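You operate a simulated robot arm through the tools that you are given. There is no shell and no other tool. Be economical: measure what you need, move in short steps, check, and stop when the job is done.

Carry out the task below with a simulated robot arm. There is one attempt and no reset: what you move stays moved.

TASK
Take the grey tape roll and leave it on the triangle template.
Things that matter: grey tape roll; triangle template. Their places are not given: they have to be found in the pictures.

It is judged by the outcome, as a careful person would: the job done as asked, and still so three seconds after it is handed in. It fails if anything else is knocked over, pushed out of place, dropped, spilled or broken.

THE ROBOT
A 6-joint arm with a two-finger parallel gripper, fixed in place. Base frame: the origin is at the foot of the arm, x ahead of it, y to its left, z up; the work surface is at about z = 84. Lengths are in cm, angles in degrees, forces in N, time in s.
With the tool pointing down near the work surface it reaches from about 26 to 68 cm from the base axis. Its first joint turns from -66.0 to 66.0 degrees. Payload 2.9 kg.
Tool frame: the origin (TCP) lies between the finger pads and is the grasp point; the fingertips stand 3 cm ahead of it; z points along the fingers, y is the line along which they close. The gripper opens to 11 cm. The fingers are 2 cm wide and 1 cm thick; the gripper's body (4.8 by 11.2 cm) begins 5.5 cm behind the TCP.
Orientation is told as [roll, pitch, yaw] about the base's x, y, z axes, in that order, counted from this pose: with the fingers straight down and closing along the base's y, the tool's x points along the base's -x, its y along +y and its z along -z.

THE INTERFACE
- The arm moves only by the tool drive_tool. Its argument "deltas" is one flat list of numbers, 7 for each row, row after row: the shift along the tool's x, y, z in cm, then the turn, a rotation vector about the tool's x, y, z in rad, then the closure, from 0 (fully open) to 1 (shut). In form: [x, y, z, wx, wy, wz, grip, x, y, z, wx, wy, wz, grip, ...]. A call has 1 to 10 rows; each row shifts and turns the commanded pose from where the row before left it, along the tool's axes as they then stand. A row lasts 0.2 s, in which the tool goes at most 5 cm and 8.6 degrees; a call with a longer step from one row to the next is refused whole, and so is a gripper value outside its range. A pose out of reach is approached as far as the arm can. The call stops where the force on the tool passes 40 N (or 10 N more than at its start, if that is more) or the arm is blocked; 0.2 s more then pass. The fingers move at their own pace (about 10.8 cm/s each) and stop on an object; they squeeze with about 37 N. The grip force told is the motor's: it shows also when the fingers shut on nothing. Time passes only in rows, and 0.2 s behind the last, so rows that do not move let the fingers close. It gives the time, the measured TCP pose, the force on the tool (base axes), the opening and the grip force at its end, in the units of the frame above (readings bear some noise), and new pictures: "show" is both (left out), scene, wrist or none.
- Cameras (640 x 400 px; columns grow to the right, rows downward): "scene" is fixed at [8.6, 43.48, 140.44]; the picture's right is [-0.70, -0.71, 0.00], its down [-0.27, 0.26, -0.93] and it looks along [0.66, -0.65, -0.38] (base axes); focal length 364 px, centre (320, 200). "wrist" rides on the gripper at [-3.6, 0, -5.7] in the tool frame; the picture's right is [0.00, -1.00, 0.00], its down [0.97, 0.00, -0.24] and it looks along [0.24, 0.00, 0.97] (tool axes); focal length 218 px, centre (320, 200).
- measure_at(camera, pixels): for up to 12 pixels [column, row] of the newest picture of that camera ("zoom" is the newest enlarged one), the place [x, y, z] in the base frame of the surface seen there, good to about 0.2 cm. No time passes.
- close_up(camera, box): a new picture of the part [left, top, right, bottom] of that camera's present view, enlarged. No time passes.
- finish_job(): hands the job in; it is judged then, once.

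Work in short steps. Measure before you move; look again where a grasp or a placing could have gone wrong, and mend it. You have 60 turns and 100 pictures in all, the two below and enlarged ones among them. Open the gripper and draw the arm clear of the work before you hand the job in, unless the task says otherwise; then end with one line.

The tools are called after "Emit:" as name(argument=value, ...) on one line, values as JSON. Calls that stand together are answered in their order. drive_tool: Moves the arm, as the interface text tells. Its arguments: {"type":"object","properties":{"deltas":{"type":"array"},"show":{"type":"string","enum":["both","scene","wrist","none"]}},"required":["deltas"]} The other tools are called the same way: measure_at (camera, pixels) gives the place of the surface under pixels of a picture; close_up (camera, box) takes an enlarged picture of a part of a camera's view; finish_job () hands the job in.

At the start:

```text
time: 0.0
tcp_pos: [49.5, -14.06, 114.82]
tcp_rot: [0.0, 0.0, 0.0]
contact_force: [-0.5, -0.9, 0.9]
grip_width: 11.01
grip_force: 0.0
```

scene: 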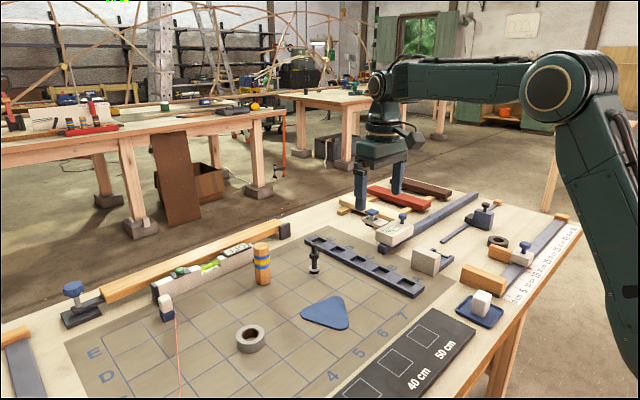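
wrist: 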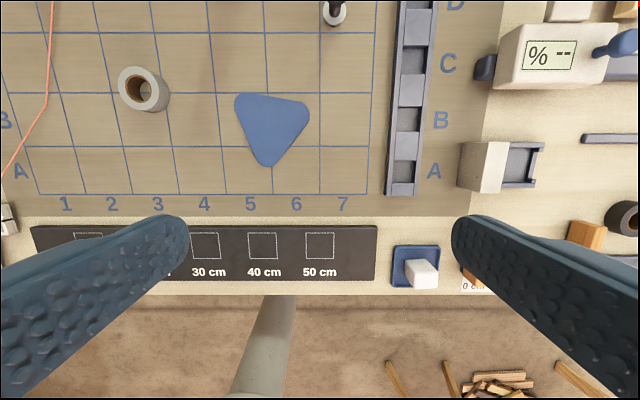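

The grey tape roll is at about (250,338) in the scene picture and the blue triangle at (326,313). I measure both.

Emit:
measure_at(camera="scene", pixels=[[237, 338], [264, 338], [250, 329], [250, 348], [250, 339], [302, 314], [336, 297], [346, 328], [327, 313], [285, 345]])

Emit:
close_up(camera="scene", box=[200, 270, 380, 382])

Emit:
measure_at(camera="wrist", pixels=[[120, 88], [167, 88], [145, 70], [145, 109], [236, 95], [309, 104], [268, 166], [270, 122], [145, 88]])

```text
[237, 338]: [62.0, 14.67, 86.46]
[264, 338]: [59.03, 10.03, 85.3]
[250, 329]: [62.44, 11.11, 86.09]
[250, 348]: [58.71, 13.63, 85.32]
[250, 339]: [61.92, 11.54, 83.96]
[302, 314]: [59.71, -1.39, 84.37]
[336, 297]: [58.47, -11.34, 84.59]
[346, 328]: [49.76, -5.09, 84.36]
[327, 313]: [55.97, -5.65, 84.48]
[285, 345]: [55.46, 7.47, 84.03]
```

```text
3.56 times, centred on (290, 326) of scene
```

zoom: 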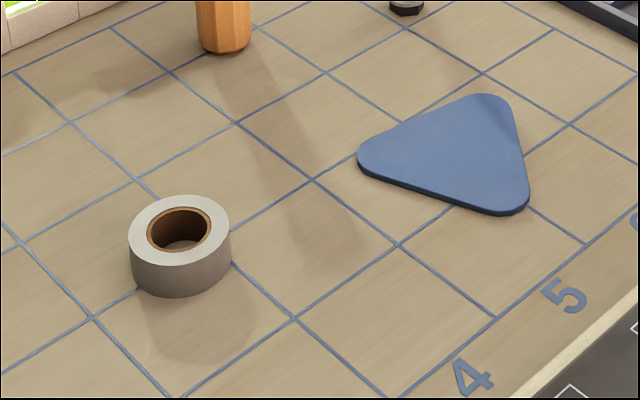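

```text
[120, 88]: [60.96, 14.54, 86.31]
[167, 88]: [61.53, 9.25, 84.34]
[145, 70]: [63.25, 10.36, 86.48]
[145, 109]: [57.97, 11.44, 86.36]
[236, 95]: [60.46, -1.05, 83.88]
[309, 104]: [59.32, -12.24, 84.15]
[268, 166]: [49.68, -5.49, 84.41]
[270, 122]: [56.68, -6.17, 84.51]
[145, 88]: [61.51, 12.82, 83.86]
```

I measure the roll's top rim more precisely in the enlarged picture.

Emit:
measure_at(camera="zoom", pixels=[[133, 232], [227, 230], [180, 199], [180, 260], [140, 212], [218, 250], [220, 210], [143, 252], [362, 158], [490, 97], [518, 210]])

```text
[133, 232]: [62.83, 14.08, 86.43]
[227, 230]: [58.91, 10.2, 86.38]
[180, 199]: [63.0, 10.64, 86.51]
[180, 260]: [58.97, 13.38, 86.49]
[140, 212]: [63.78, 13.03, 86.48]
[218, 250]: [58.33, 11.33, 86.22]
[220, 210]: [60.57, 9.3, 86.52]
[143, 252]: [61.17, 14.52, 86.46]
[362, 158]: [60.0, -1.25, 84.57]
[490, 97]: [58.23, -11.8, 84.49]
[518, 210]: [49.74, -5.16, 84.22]
```

The roll's centre is about (61.0, 12.1), radius 2.7, with its top at 86.4. The triangle's centre is about (56, -6). I move above the roll at the present height, partly closing the fingers.

Emit:
drive_tool(deltas=[-1.643, 3.737, 0, 0, 0, 0, 0.25, -1.643, 3.737, 0, 0, 0, 0, 0.25, -1.643, 3.737, 0, 0, 0, 0, 0.25, -1.643, 3.737, 0, 0, 0, 0, 0.25, -1.643, 3.737, 0, 0, 0, 0, 0.25, -1.643, 3.737, 0, 0, 0, 0, 0.25, -1.643, 3.737, 0, 0, 0, 0, 0.25, 0, 0, 4, 0, 0, 0, 0.25, 0, 0, 4, 0, 0, 0, 0.25, 0, 0, 4, 0, 0, 0, 0.25])

```text
time: 2.2
tcp_pos: [60.78, 12.18, 113.87]
tcp_rot: [0.0, 0.1, -0.1]
contact_force: [-0.5, -0.1, 0.9]
grip_width: 8.23
grip_force: 0.0
out of reach, approached as far as the arm can: row 8, 9, 10
```

scene: 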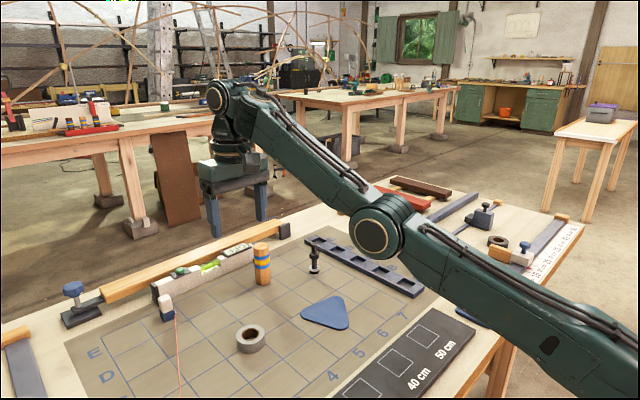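
wrist: 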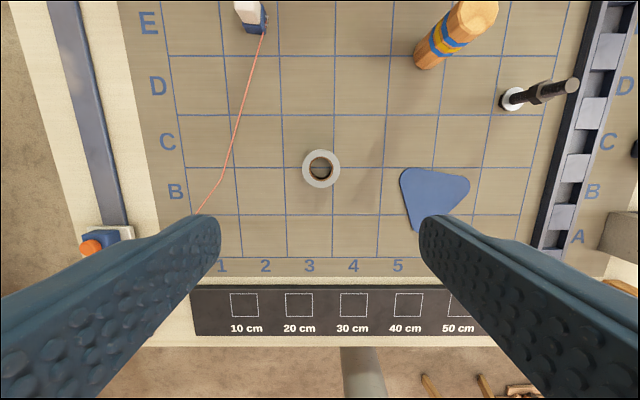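

The arm stopped at z≈114, reporting the lower rows out of reach. I test a small step down.

Emit:
drive_tool(deltas=[0, 0, 2, 0, 0, 0, 0.25], show="none")

```text
time: 2.6
tcp_pos: [60.87, 12.23, 114.04]
tcp_rot: [0.0, 0.2, 0.0]
contact_force: [0.5, -0.3, -0.6]
grip_width: 8.26
grip_force: 0.1
out of reach, approached as far as the arm can: row 1
```

The arm seems nearly stretched out, with the elbow at a limit. I draw back toward the base, then see whether descending works from there.

Emit:
drive_tool(deltas=[3, 0, 0, 0, 0, 0, 0.25, 3, 0, 0, 0, 0, 0, 0.25, 3, 0, 0, 0, 0, 0, 0.25, 3, 0, 0, 0, 0, 0, 0.25, 0, 0, 0, 0, 0, 0, 0.25], show="scene")

```text
time: 3.8
tcp_pos: [60.87, 12.27, 113.97]
tcp_rot: [0.0, 0.1, 0.0]
contact_force: [-0.6, -0.3, 0.4]
grip_width: 8.24
grip_force: 0.1
out of reach, approached as far as the arm can: row 1, 2, 3, 4
```

scene: 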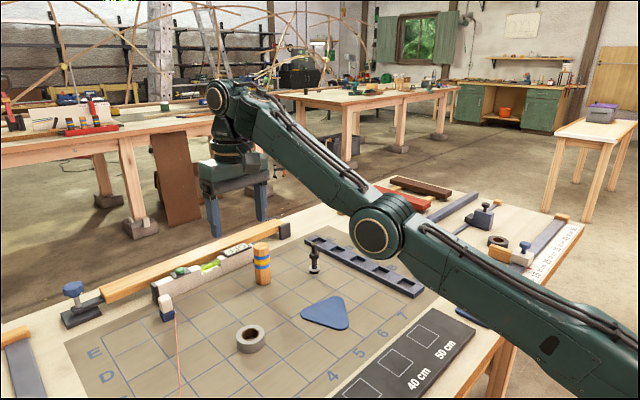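

The elbow is on the far side of its straight position and at its limit. I rise to straighten it and look at how it behaves.

Emit:
drive_tool(deltas=[0, 0, -2, 0, 0, 0, 0.25, 0, 0, -2, 0, 0, 0, 0.25, 0, 0, -2, 0, 0, 0, 0.25], show="scene")

```text
time: 4.6
tcp_pos: [58.5, 11.75, 118.92]
tcp_rot: [0.0, 0.0, 0.0]
contact_force: [0.1, 1.1, 0.4]
grip_width: 8.24
grip_force: 0.0
out of reach, approached as far as the arm can: row 1, 2, 3
```

scene: 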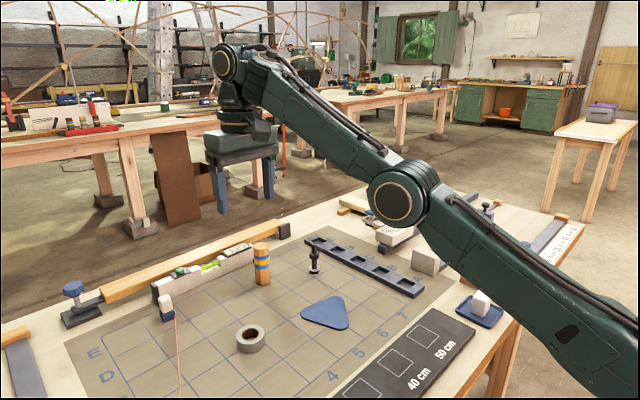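

The tool only slides along an arc at fixed reach, so the elbow is at its stop near straight. I push slightly outward to see whether the reach grows.

Emit:
drive_tool(deltas=[-1.5, 0.3, -0.7, 0, 0, 0, 0.25, -1.5, 0.3, -0.7, 0, 0, 0, 0.25, 0, 0, 0, 0, 0, 0, 0.25], show="scene")

```text
time: 5.4
tcp_pos: [58.46, 11.8, 118.99]
tcp_rot: [0.0, 0.0, 0.0]
contact_force: [-0.3, 0.2, 0.0]
grip_width: 8.23
grip_force: 0.1
out of reach, approached as far as the arm can: row 1, 2
```

scene: 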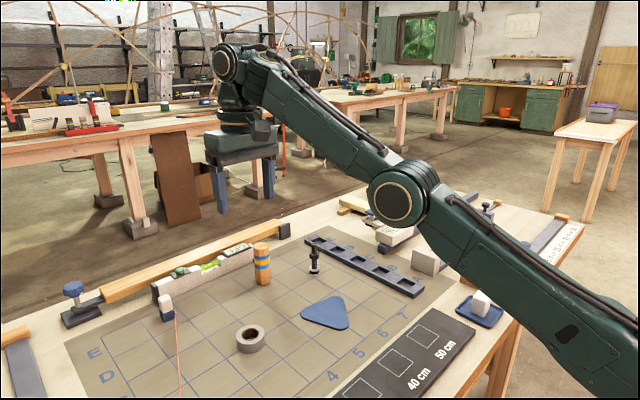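

It is at full stretch. From this higher pose I try pulling inward in larger steps, combined with a rise.

Emit:
drive_tool(deltas=[4.5, -1, 0, 0, 0, 0, 0.25, 4.5, -1, 0, 0, 0, 0, 0.25], show="none")

Emit:
drive_tool(deltas=[3, -0.5, -3, 0, 0, 0, 0.25, 3, -0.5, -3, 0, 0, 0, 0.25], show="scene")

```text
time: 6.0
tcp_pos: [50.15, 9.72, 119.81]
tcp_rot: [0.2, -1.8, 0.0]
contact_force: [-3.3, 0.3, -7.9]
grip_width: 8.24
grip_force: 0.1
```

```text
time: 6.6
tcp_pos: [43.46, 8.82, 124.81]
tcp_rot: [0.0, -0.1, 0.0]
contact_force: [-0.7, 0.0, 0.1]
grip_width: 8.25
grip_force: 0.1
```

scene: 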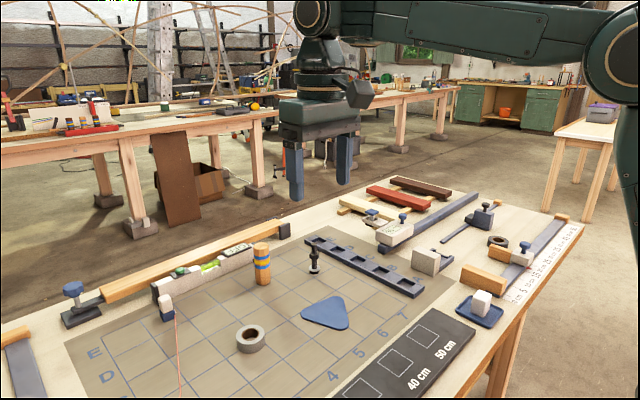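

The elbow is back up. I descend here, where the board is clear, to about z 100 before extending.

Emit:
drive_tool(deltas=[0, 0, 3, 0, 0, 0, 0.25, 0, 0, 3, 0, 0, 0, 0.25, 0, 0, 3, 0, 0, 0, 0.25, 0, 0, 3, 0, 0, 0, 0.25, 0, 0, 3, 0, 0, 0, 0.25, 0, 0, 3, 0, 0, 0, 0.25, 0, 0, 3, 0, 0, 0, 0.25, 0, 0, 3, 0, 0, 0, 0.25], show="none")

```text
time: 8.4
tcp_pos: [43.34, 8.84, 100.98]
tcp_rot: [0.0, 0.0, 0.0]
contact_force: [0.0, 0.4, -0.4]
grip_width: 8.24
grip_force: 0.2
```

Now extend to above the roll while lowering to z≈94.

Emit:
drive_tool(deltas=[-2.2, 0.41, 0.9, 0, 0, 0, 0.25, -2.2, 0.41, 0.9, 0, 0, 0, 0.25, -2.2, 0.41, 0.9, 0, 0, 0, 0.25, -2.2, 0.41, 0.9, 0, 0, 0, 0.25, -2.2, 0.41, 0.9, 0, 0, 0, 0.25, -2.2, 0.41, 0.9, 0, 0, 0, 0.25, -2.2, 0.41, 0.9, 0, 0, 0, 0.25, -2.2, 0.41, 0.7, 0, 0, 0, 0.25])

```text
time: 10.2
tcp_pos: [60.82, 11.88, 94.02]
tcp_rot: [0.0, 0.0, 0.1]
contact_force: [0.9, 0.6, -0.5]
grip_width: 8.23
grip_force: 0.0
```

scene: 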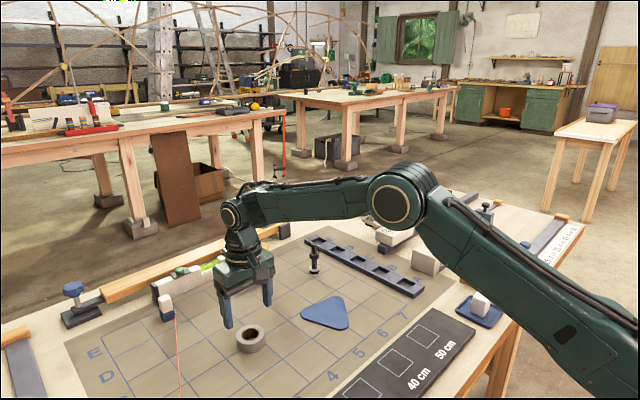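
wrist: 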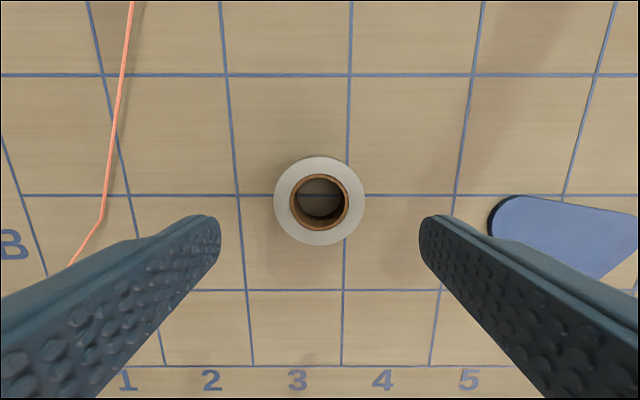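

The roll is centred between the fingers at (319,200). I verify its centre before descending.

Emit:
measure_at(camera="wrist", pixels=[[319, 160], [319, 242], [277, 200], [361, 200]])

```text
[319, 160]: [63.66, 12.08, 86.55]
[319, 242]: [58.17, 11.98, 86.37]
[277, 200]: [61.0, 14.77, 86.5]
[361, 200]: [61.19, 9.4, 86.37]
```

The centre is (61.0, 12.05). I make a slight correction and descend to z≈87.5, then close.

Emit:
drive_tool(deltas=[-0.15, 0.15, 1.3, 0, 0, 0, 0.25, 0, 0, 1.3, 0, 0, 0, 0.25, 0, 0, 1.3, 0, 0, 0, 0.25, 0, 0, 1.3, 0, 0, 0, 0.25, 0, 0, 1.2, 0, 0, 0, 0.25, 0, 0, 0, 0, 0, 0, 0.4, 0, 0, 0, 0, 0, 0, 0.6, 0, 0, 0, 0, 0, 0, 0.6])

```text
time: 12.0
tcp_pos: [61.26, 12.16, 87.61]
tcp_rot: [0.0, 0.0, -0.1]
contact_force: [-0.1, -0.5, -0.4]
grip_width: 5.6
grip_force: 37.1
```

scene: 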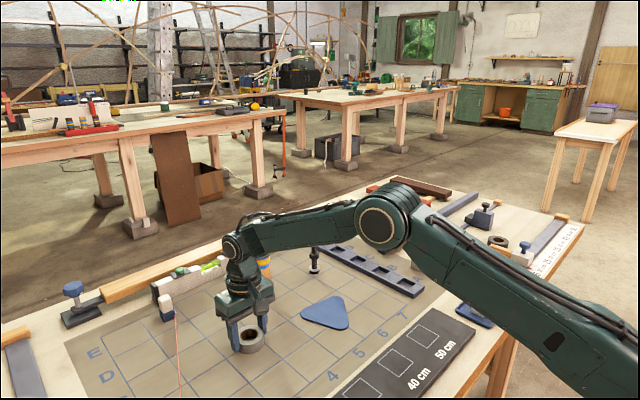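
wrist: 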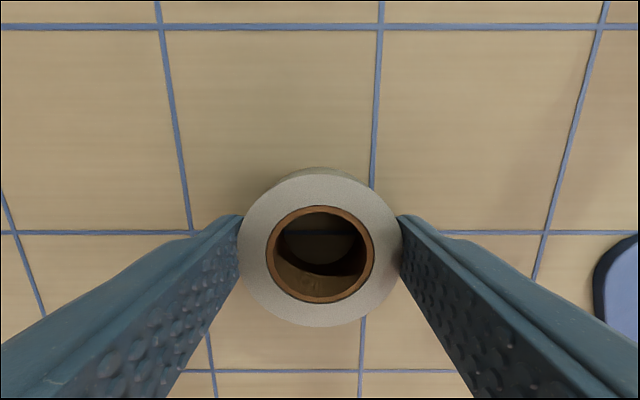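

The roll is held (opening 5.6, 37 N). I lift 5 cm and carry it over the triangle's centre (56.3, -6.1).

Emit:
drive_tool(deltas=[0, 0, -1.7, 0, 0, 0, 0.6, 0, 0, -1.7, 0, 0, 0, 0.6, 0, 0, -1.6, 0, 0, 0, 0.6, 0.81, -3.04, 0, 0, 0, 0, 0.6, 0.81, -3.04, 0, 0, 0, 0, 0.6, 0.81, -3.04, 0, 0, 0, 0, 0.6, 0.81, -3.04, 0, 0, 0, 0, 0.6, 0.81, -3.04, 0, 0, 0, 0, 0.6, 0.81, -3.04, 0, 0, 0, 0, 0.6, 0, 0, 0, 0, 0, 0, 0.6])

```text
time: 14.2
tcp_pos: [56.39, -6.12, 92.66]
tcp_rot: [0.0, 0.0, 0.0]
contact_force: [-0.1, 0.2, -0.4]
grip_width: 5.63
grip_force: 37.1
```

scene: 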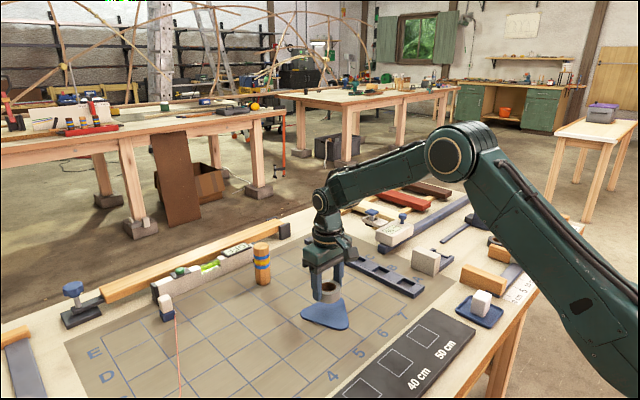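
wrist: 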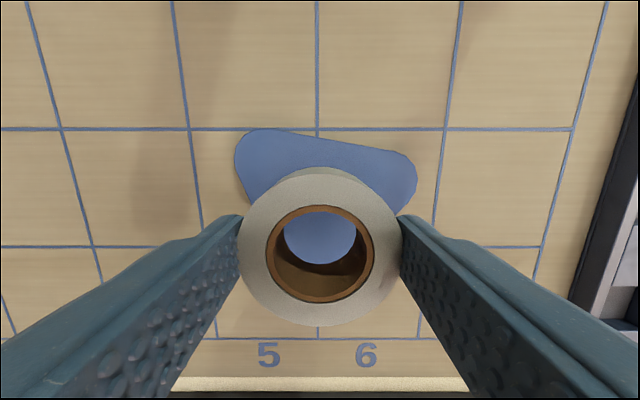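

The roll is centred over the template. I lower to about z 88.2, so the roll bottom is at ~84.55 on the template top.

Emit:
drive_tool(deltas=[0, 0, 1.2, 0, 0, 0, 0.6, 0, 0, 1.2, 0, 0, 0, 0.6, 0, 0, 1.0, 0, 0, 0, 0.6, 0, 0, 0.5, 0, 0, 0, 0.6, 0, 0, 0.4, 0, 0, 0, 0.6, 0, 0, 0.15, 0, 0, 0, 0.6, 0, 0, 0, 0, 0, 0, 0.6])

Emit:
close_up(camera="scene", box=[265, 250, 393, 330])

```text
time: 15.8
tcp_pos: [56.4, -5.99, 88.06]
tcp_rot: [0.1, 0.0, 0.0]
contact_force: [-0.5, -0.2, -0.8]
grip_width: 5.59
grip_force: 37.0
```

scene: 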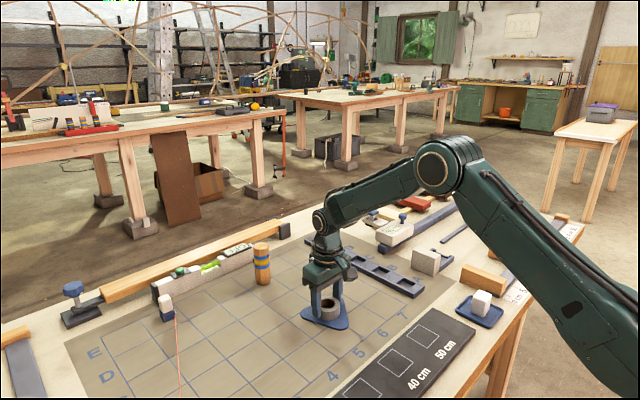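
wrist: 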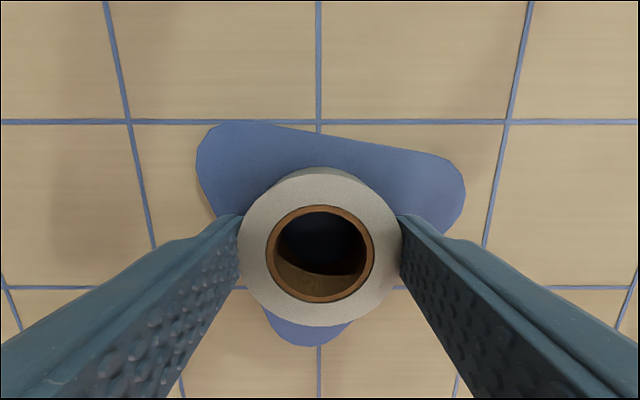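

```text
5.00 times, centred on (329, 290) of scene
```

zoom: 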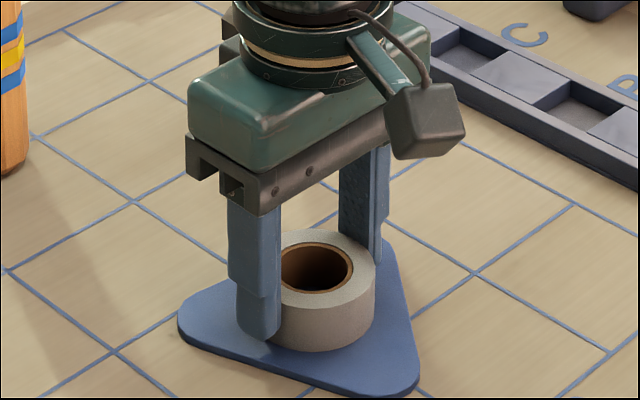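

The roll is right at or touching the surface. I nudge down 0.1, open gently, then rise.

Emit:
drive_tool(deltas=[0, 0, 0.1, 0, 0, 0, 0.6, 0, 0, 0, 0, 0, 0, 0.45, 0, 0, 0, 0, 0, 0, 0.3, 0, 0, 0, 0, 0, 0, 0.25, 0, 0, -1, 0, 0, 0, 0.25, 0, 0, -2, 0, 0, 0, 0.25, 0, 0, -3, 0, 0, 0, 0.25, 0, 0, -3, 0, 0, 0, 0.25])

```text
time: 17.6
tcp_pos: [56.59, -6.01, 97.03]
tcp_rot: [-0.1, 0.1, 0.1]
contact_force: [0.4, 1.1, -0.1]
grip_width: 8.23
grip_force: 0.0
```

scene: 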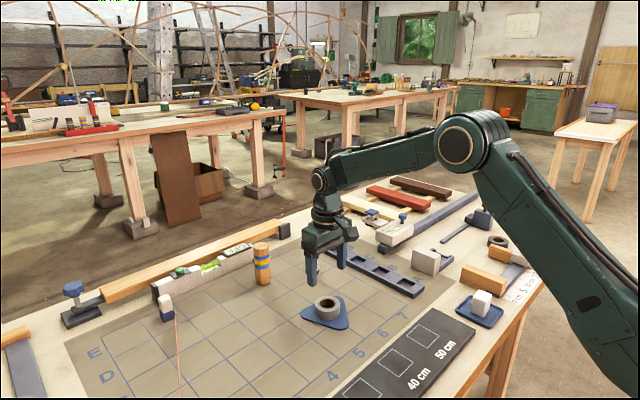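
wrist: 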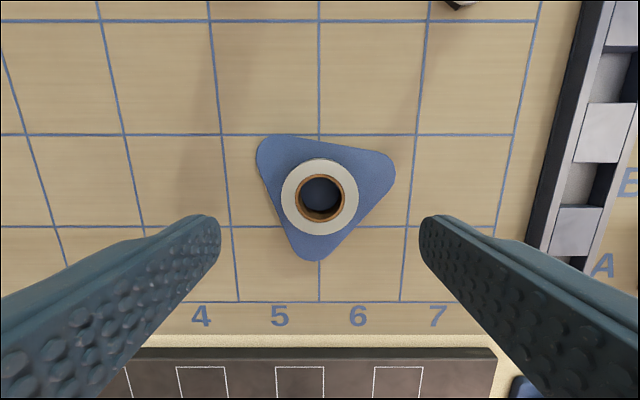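

The roll lies flat in the middle of the template. I draw the arm up and back, and open the gripper fully.

Emit:
drive_tool(deltas=[1.5, 0, -3, 0, 0, 0, 0.1, 1.5, 0, -3, 0, 0, 0, 0, 1.5, 0, -3, 0, 0, 0, 0, 1.5, 0, -3, 0, 0, 0, 0, 1.5, 0, -3, 0, 0, 0, 0, 0, 0, 0, 0, 0, 0, 0], show="scene")

```text
time: 19.0
tcp_pos: [48.91, -6.11, 111.9]
tcp_rot: [0.0, 0.0, 0.0]
contact_force: [0.0, -0.2, 0.3]
grip_width: 10.99
grip_force: 0.1
```

scene: 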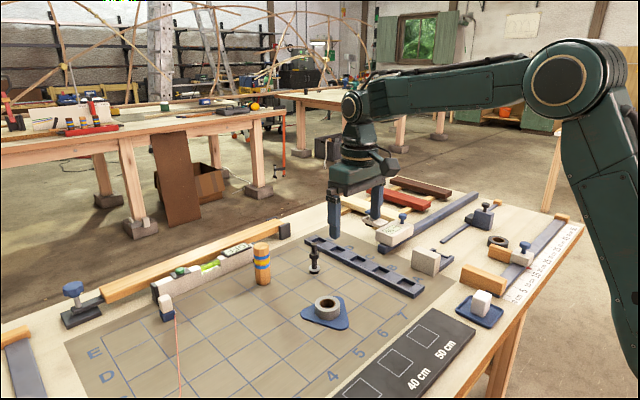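

The roll rests on the template, everything else is in its place, and the arm is clear.

Emit:
finish_job()

```text
The job is handed in.
```

The grey tape roll is lying flat in the middle of the triangle template, nothing else was moved, and the arm is clear with the gripper open.
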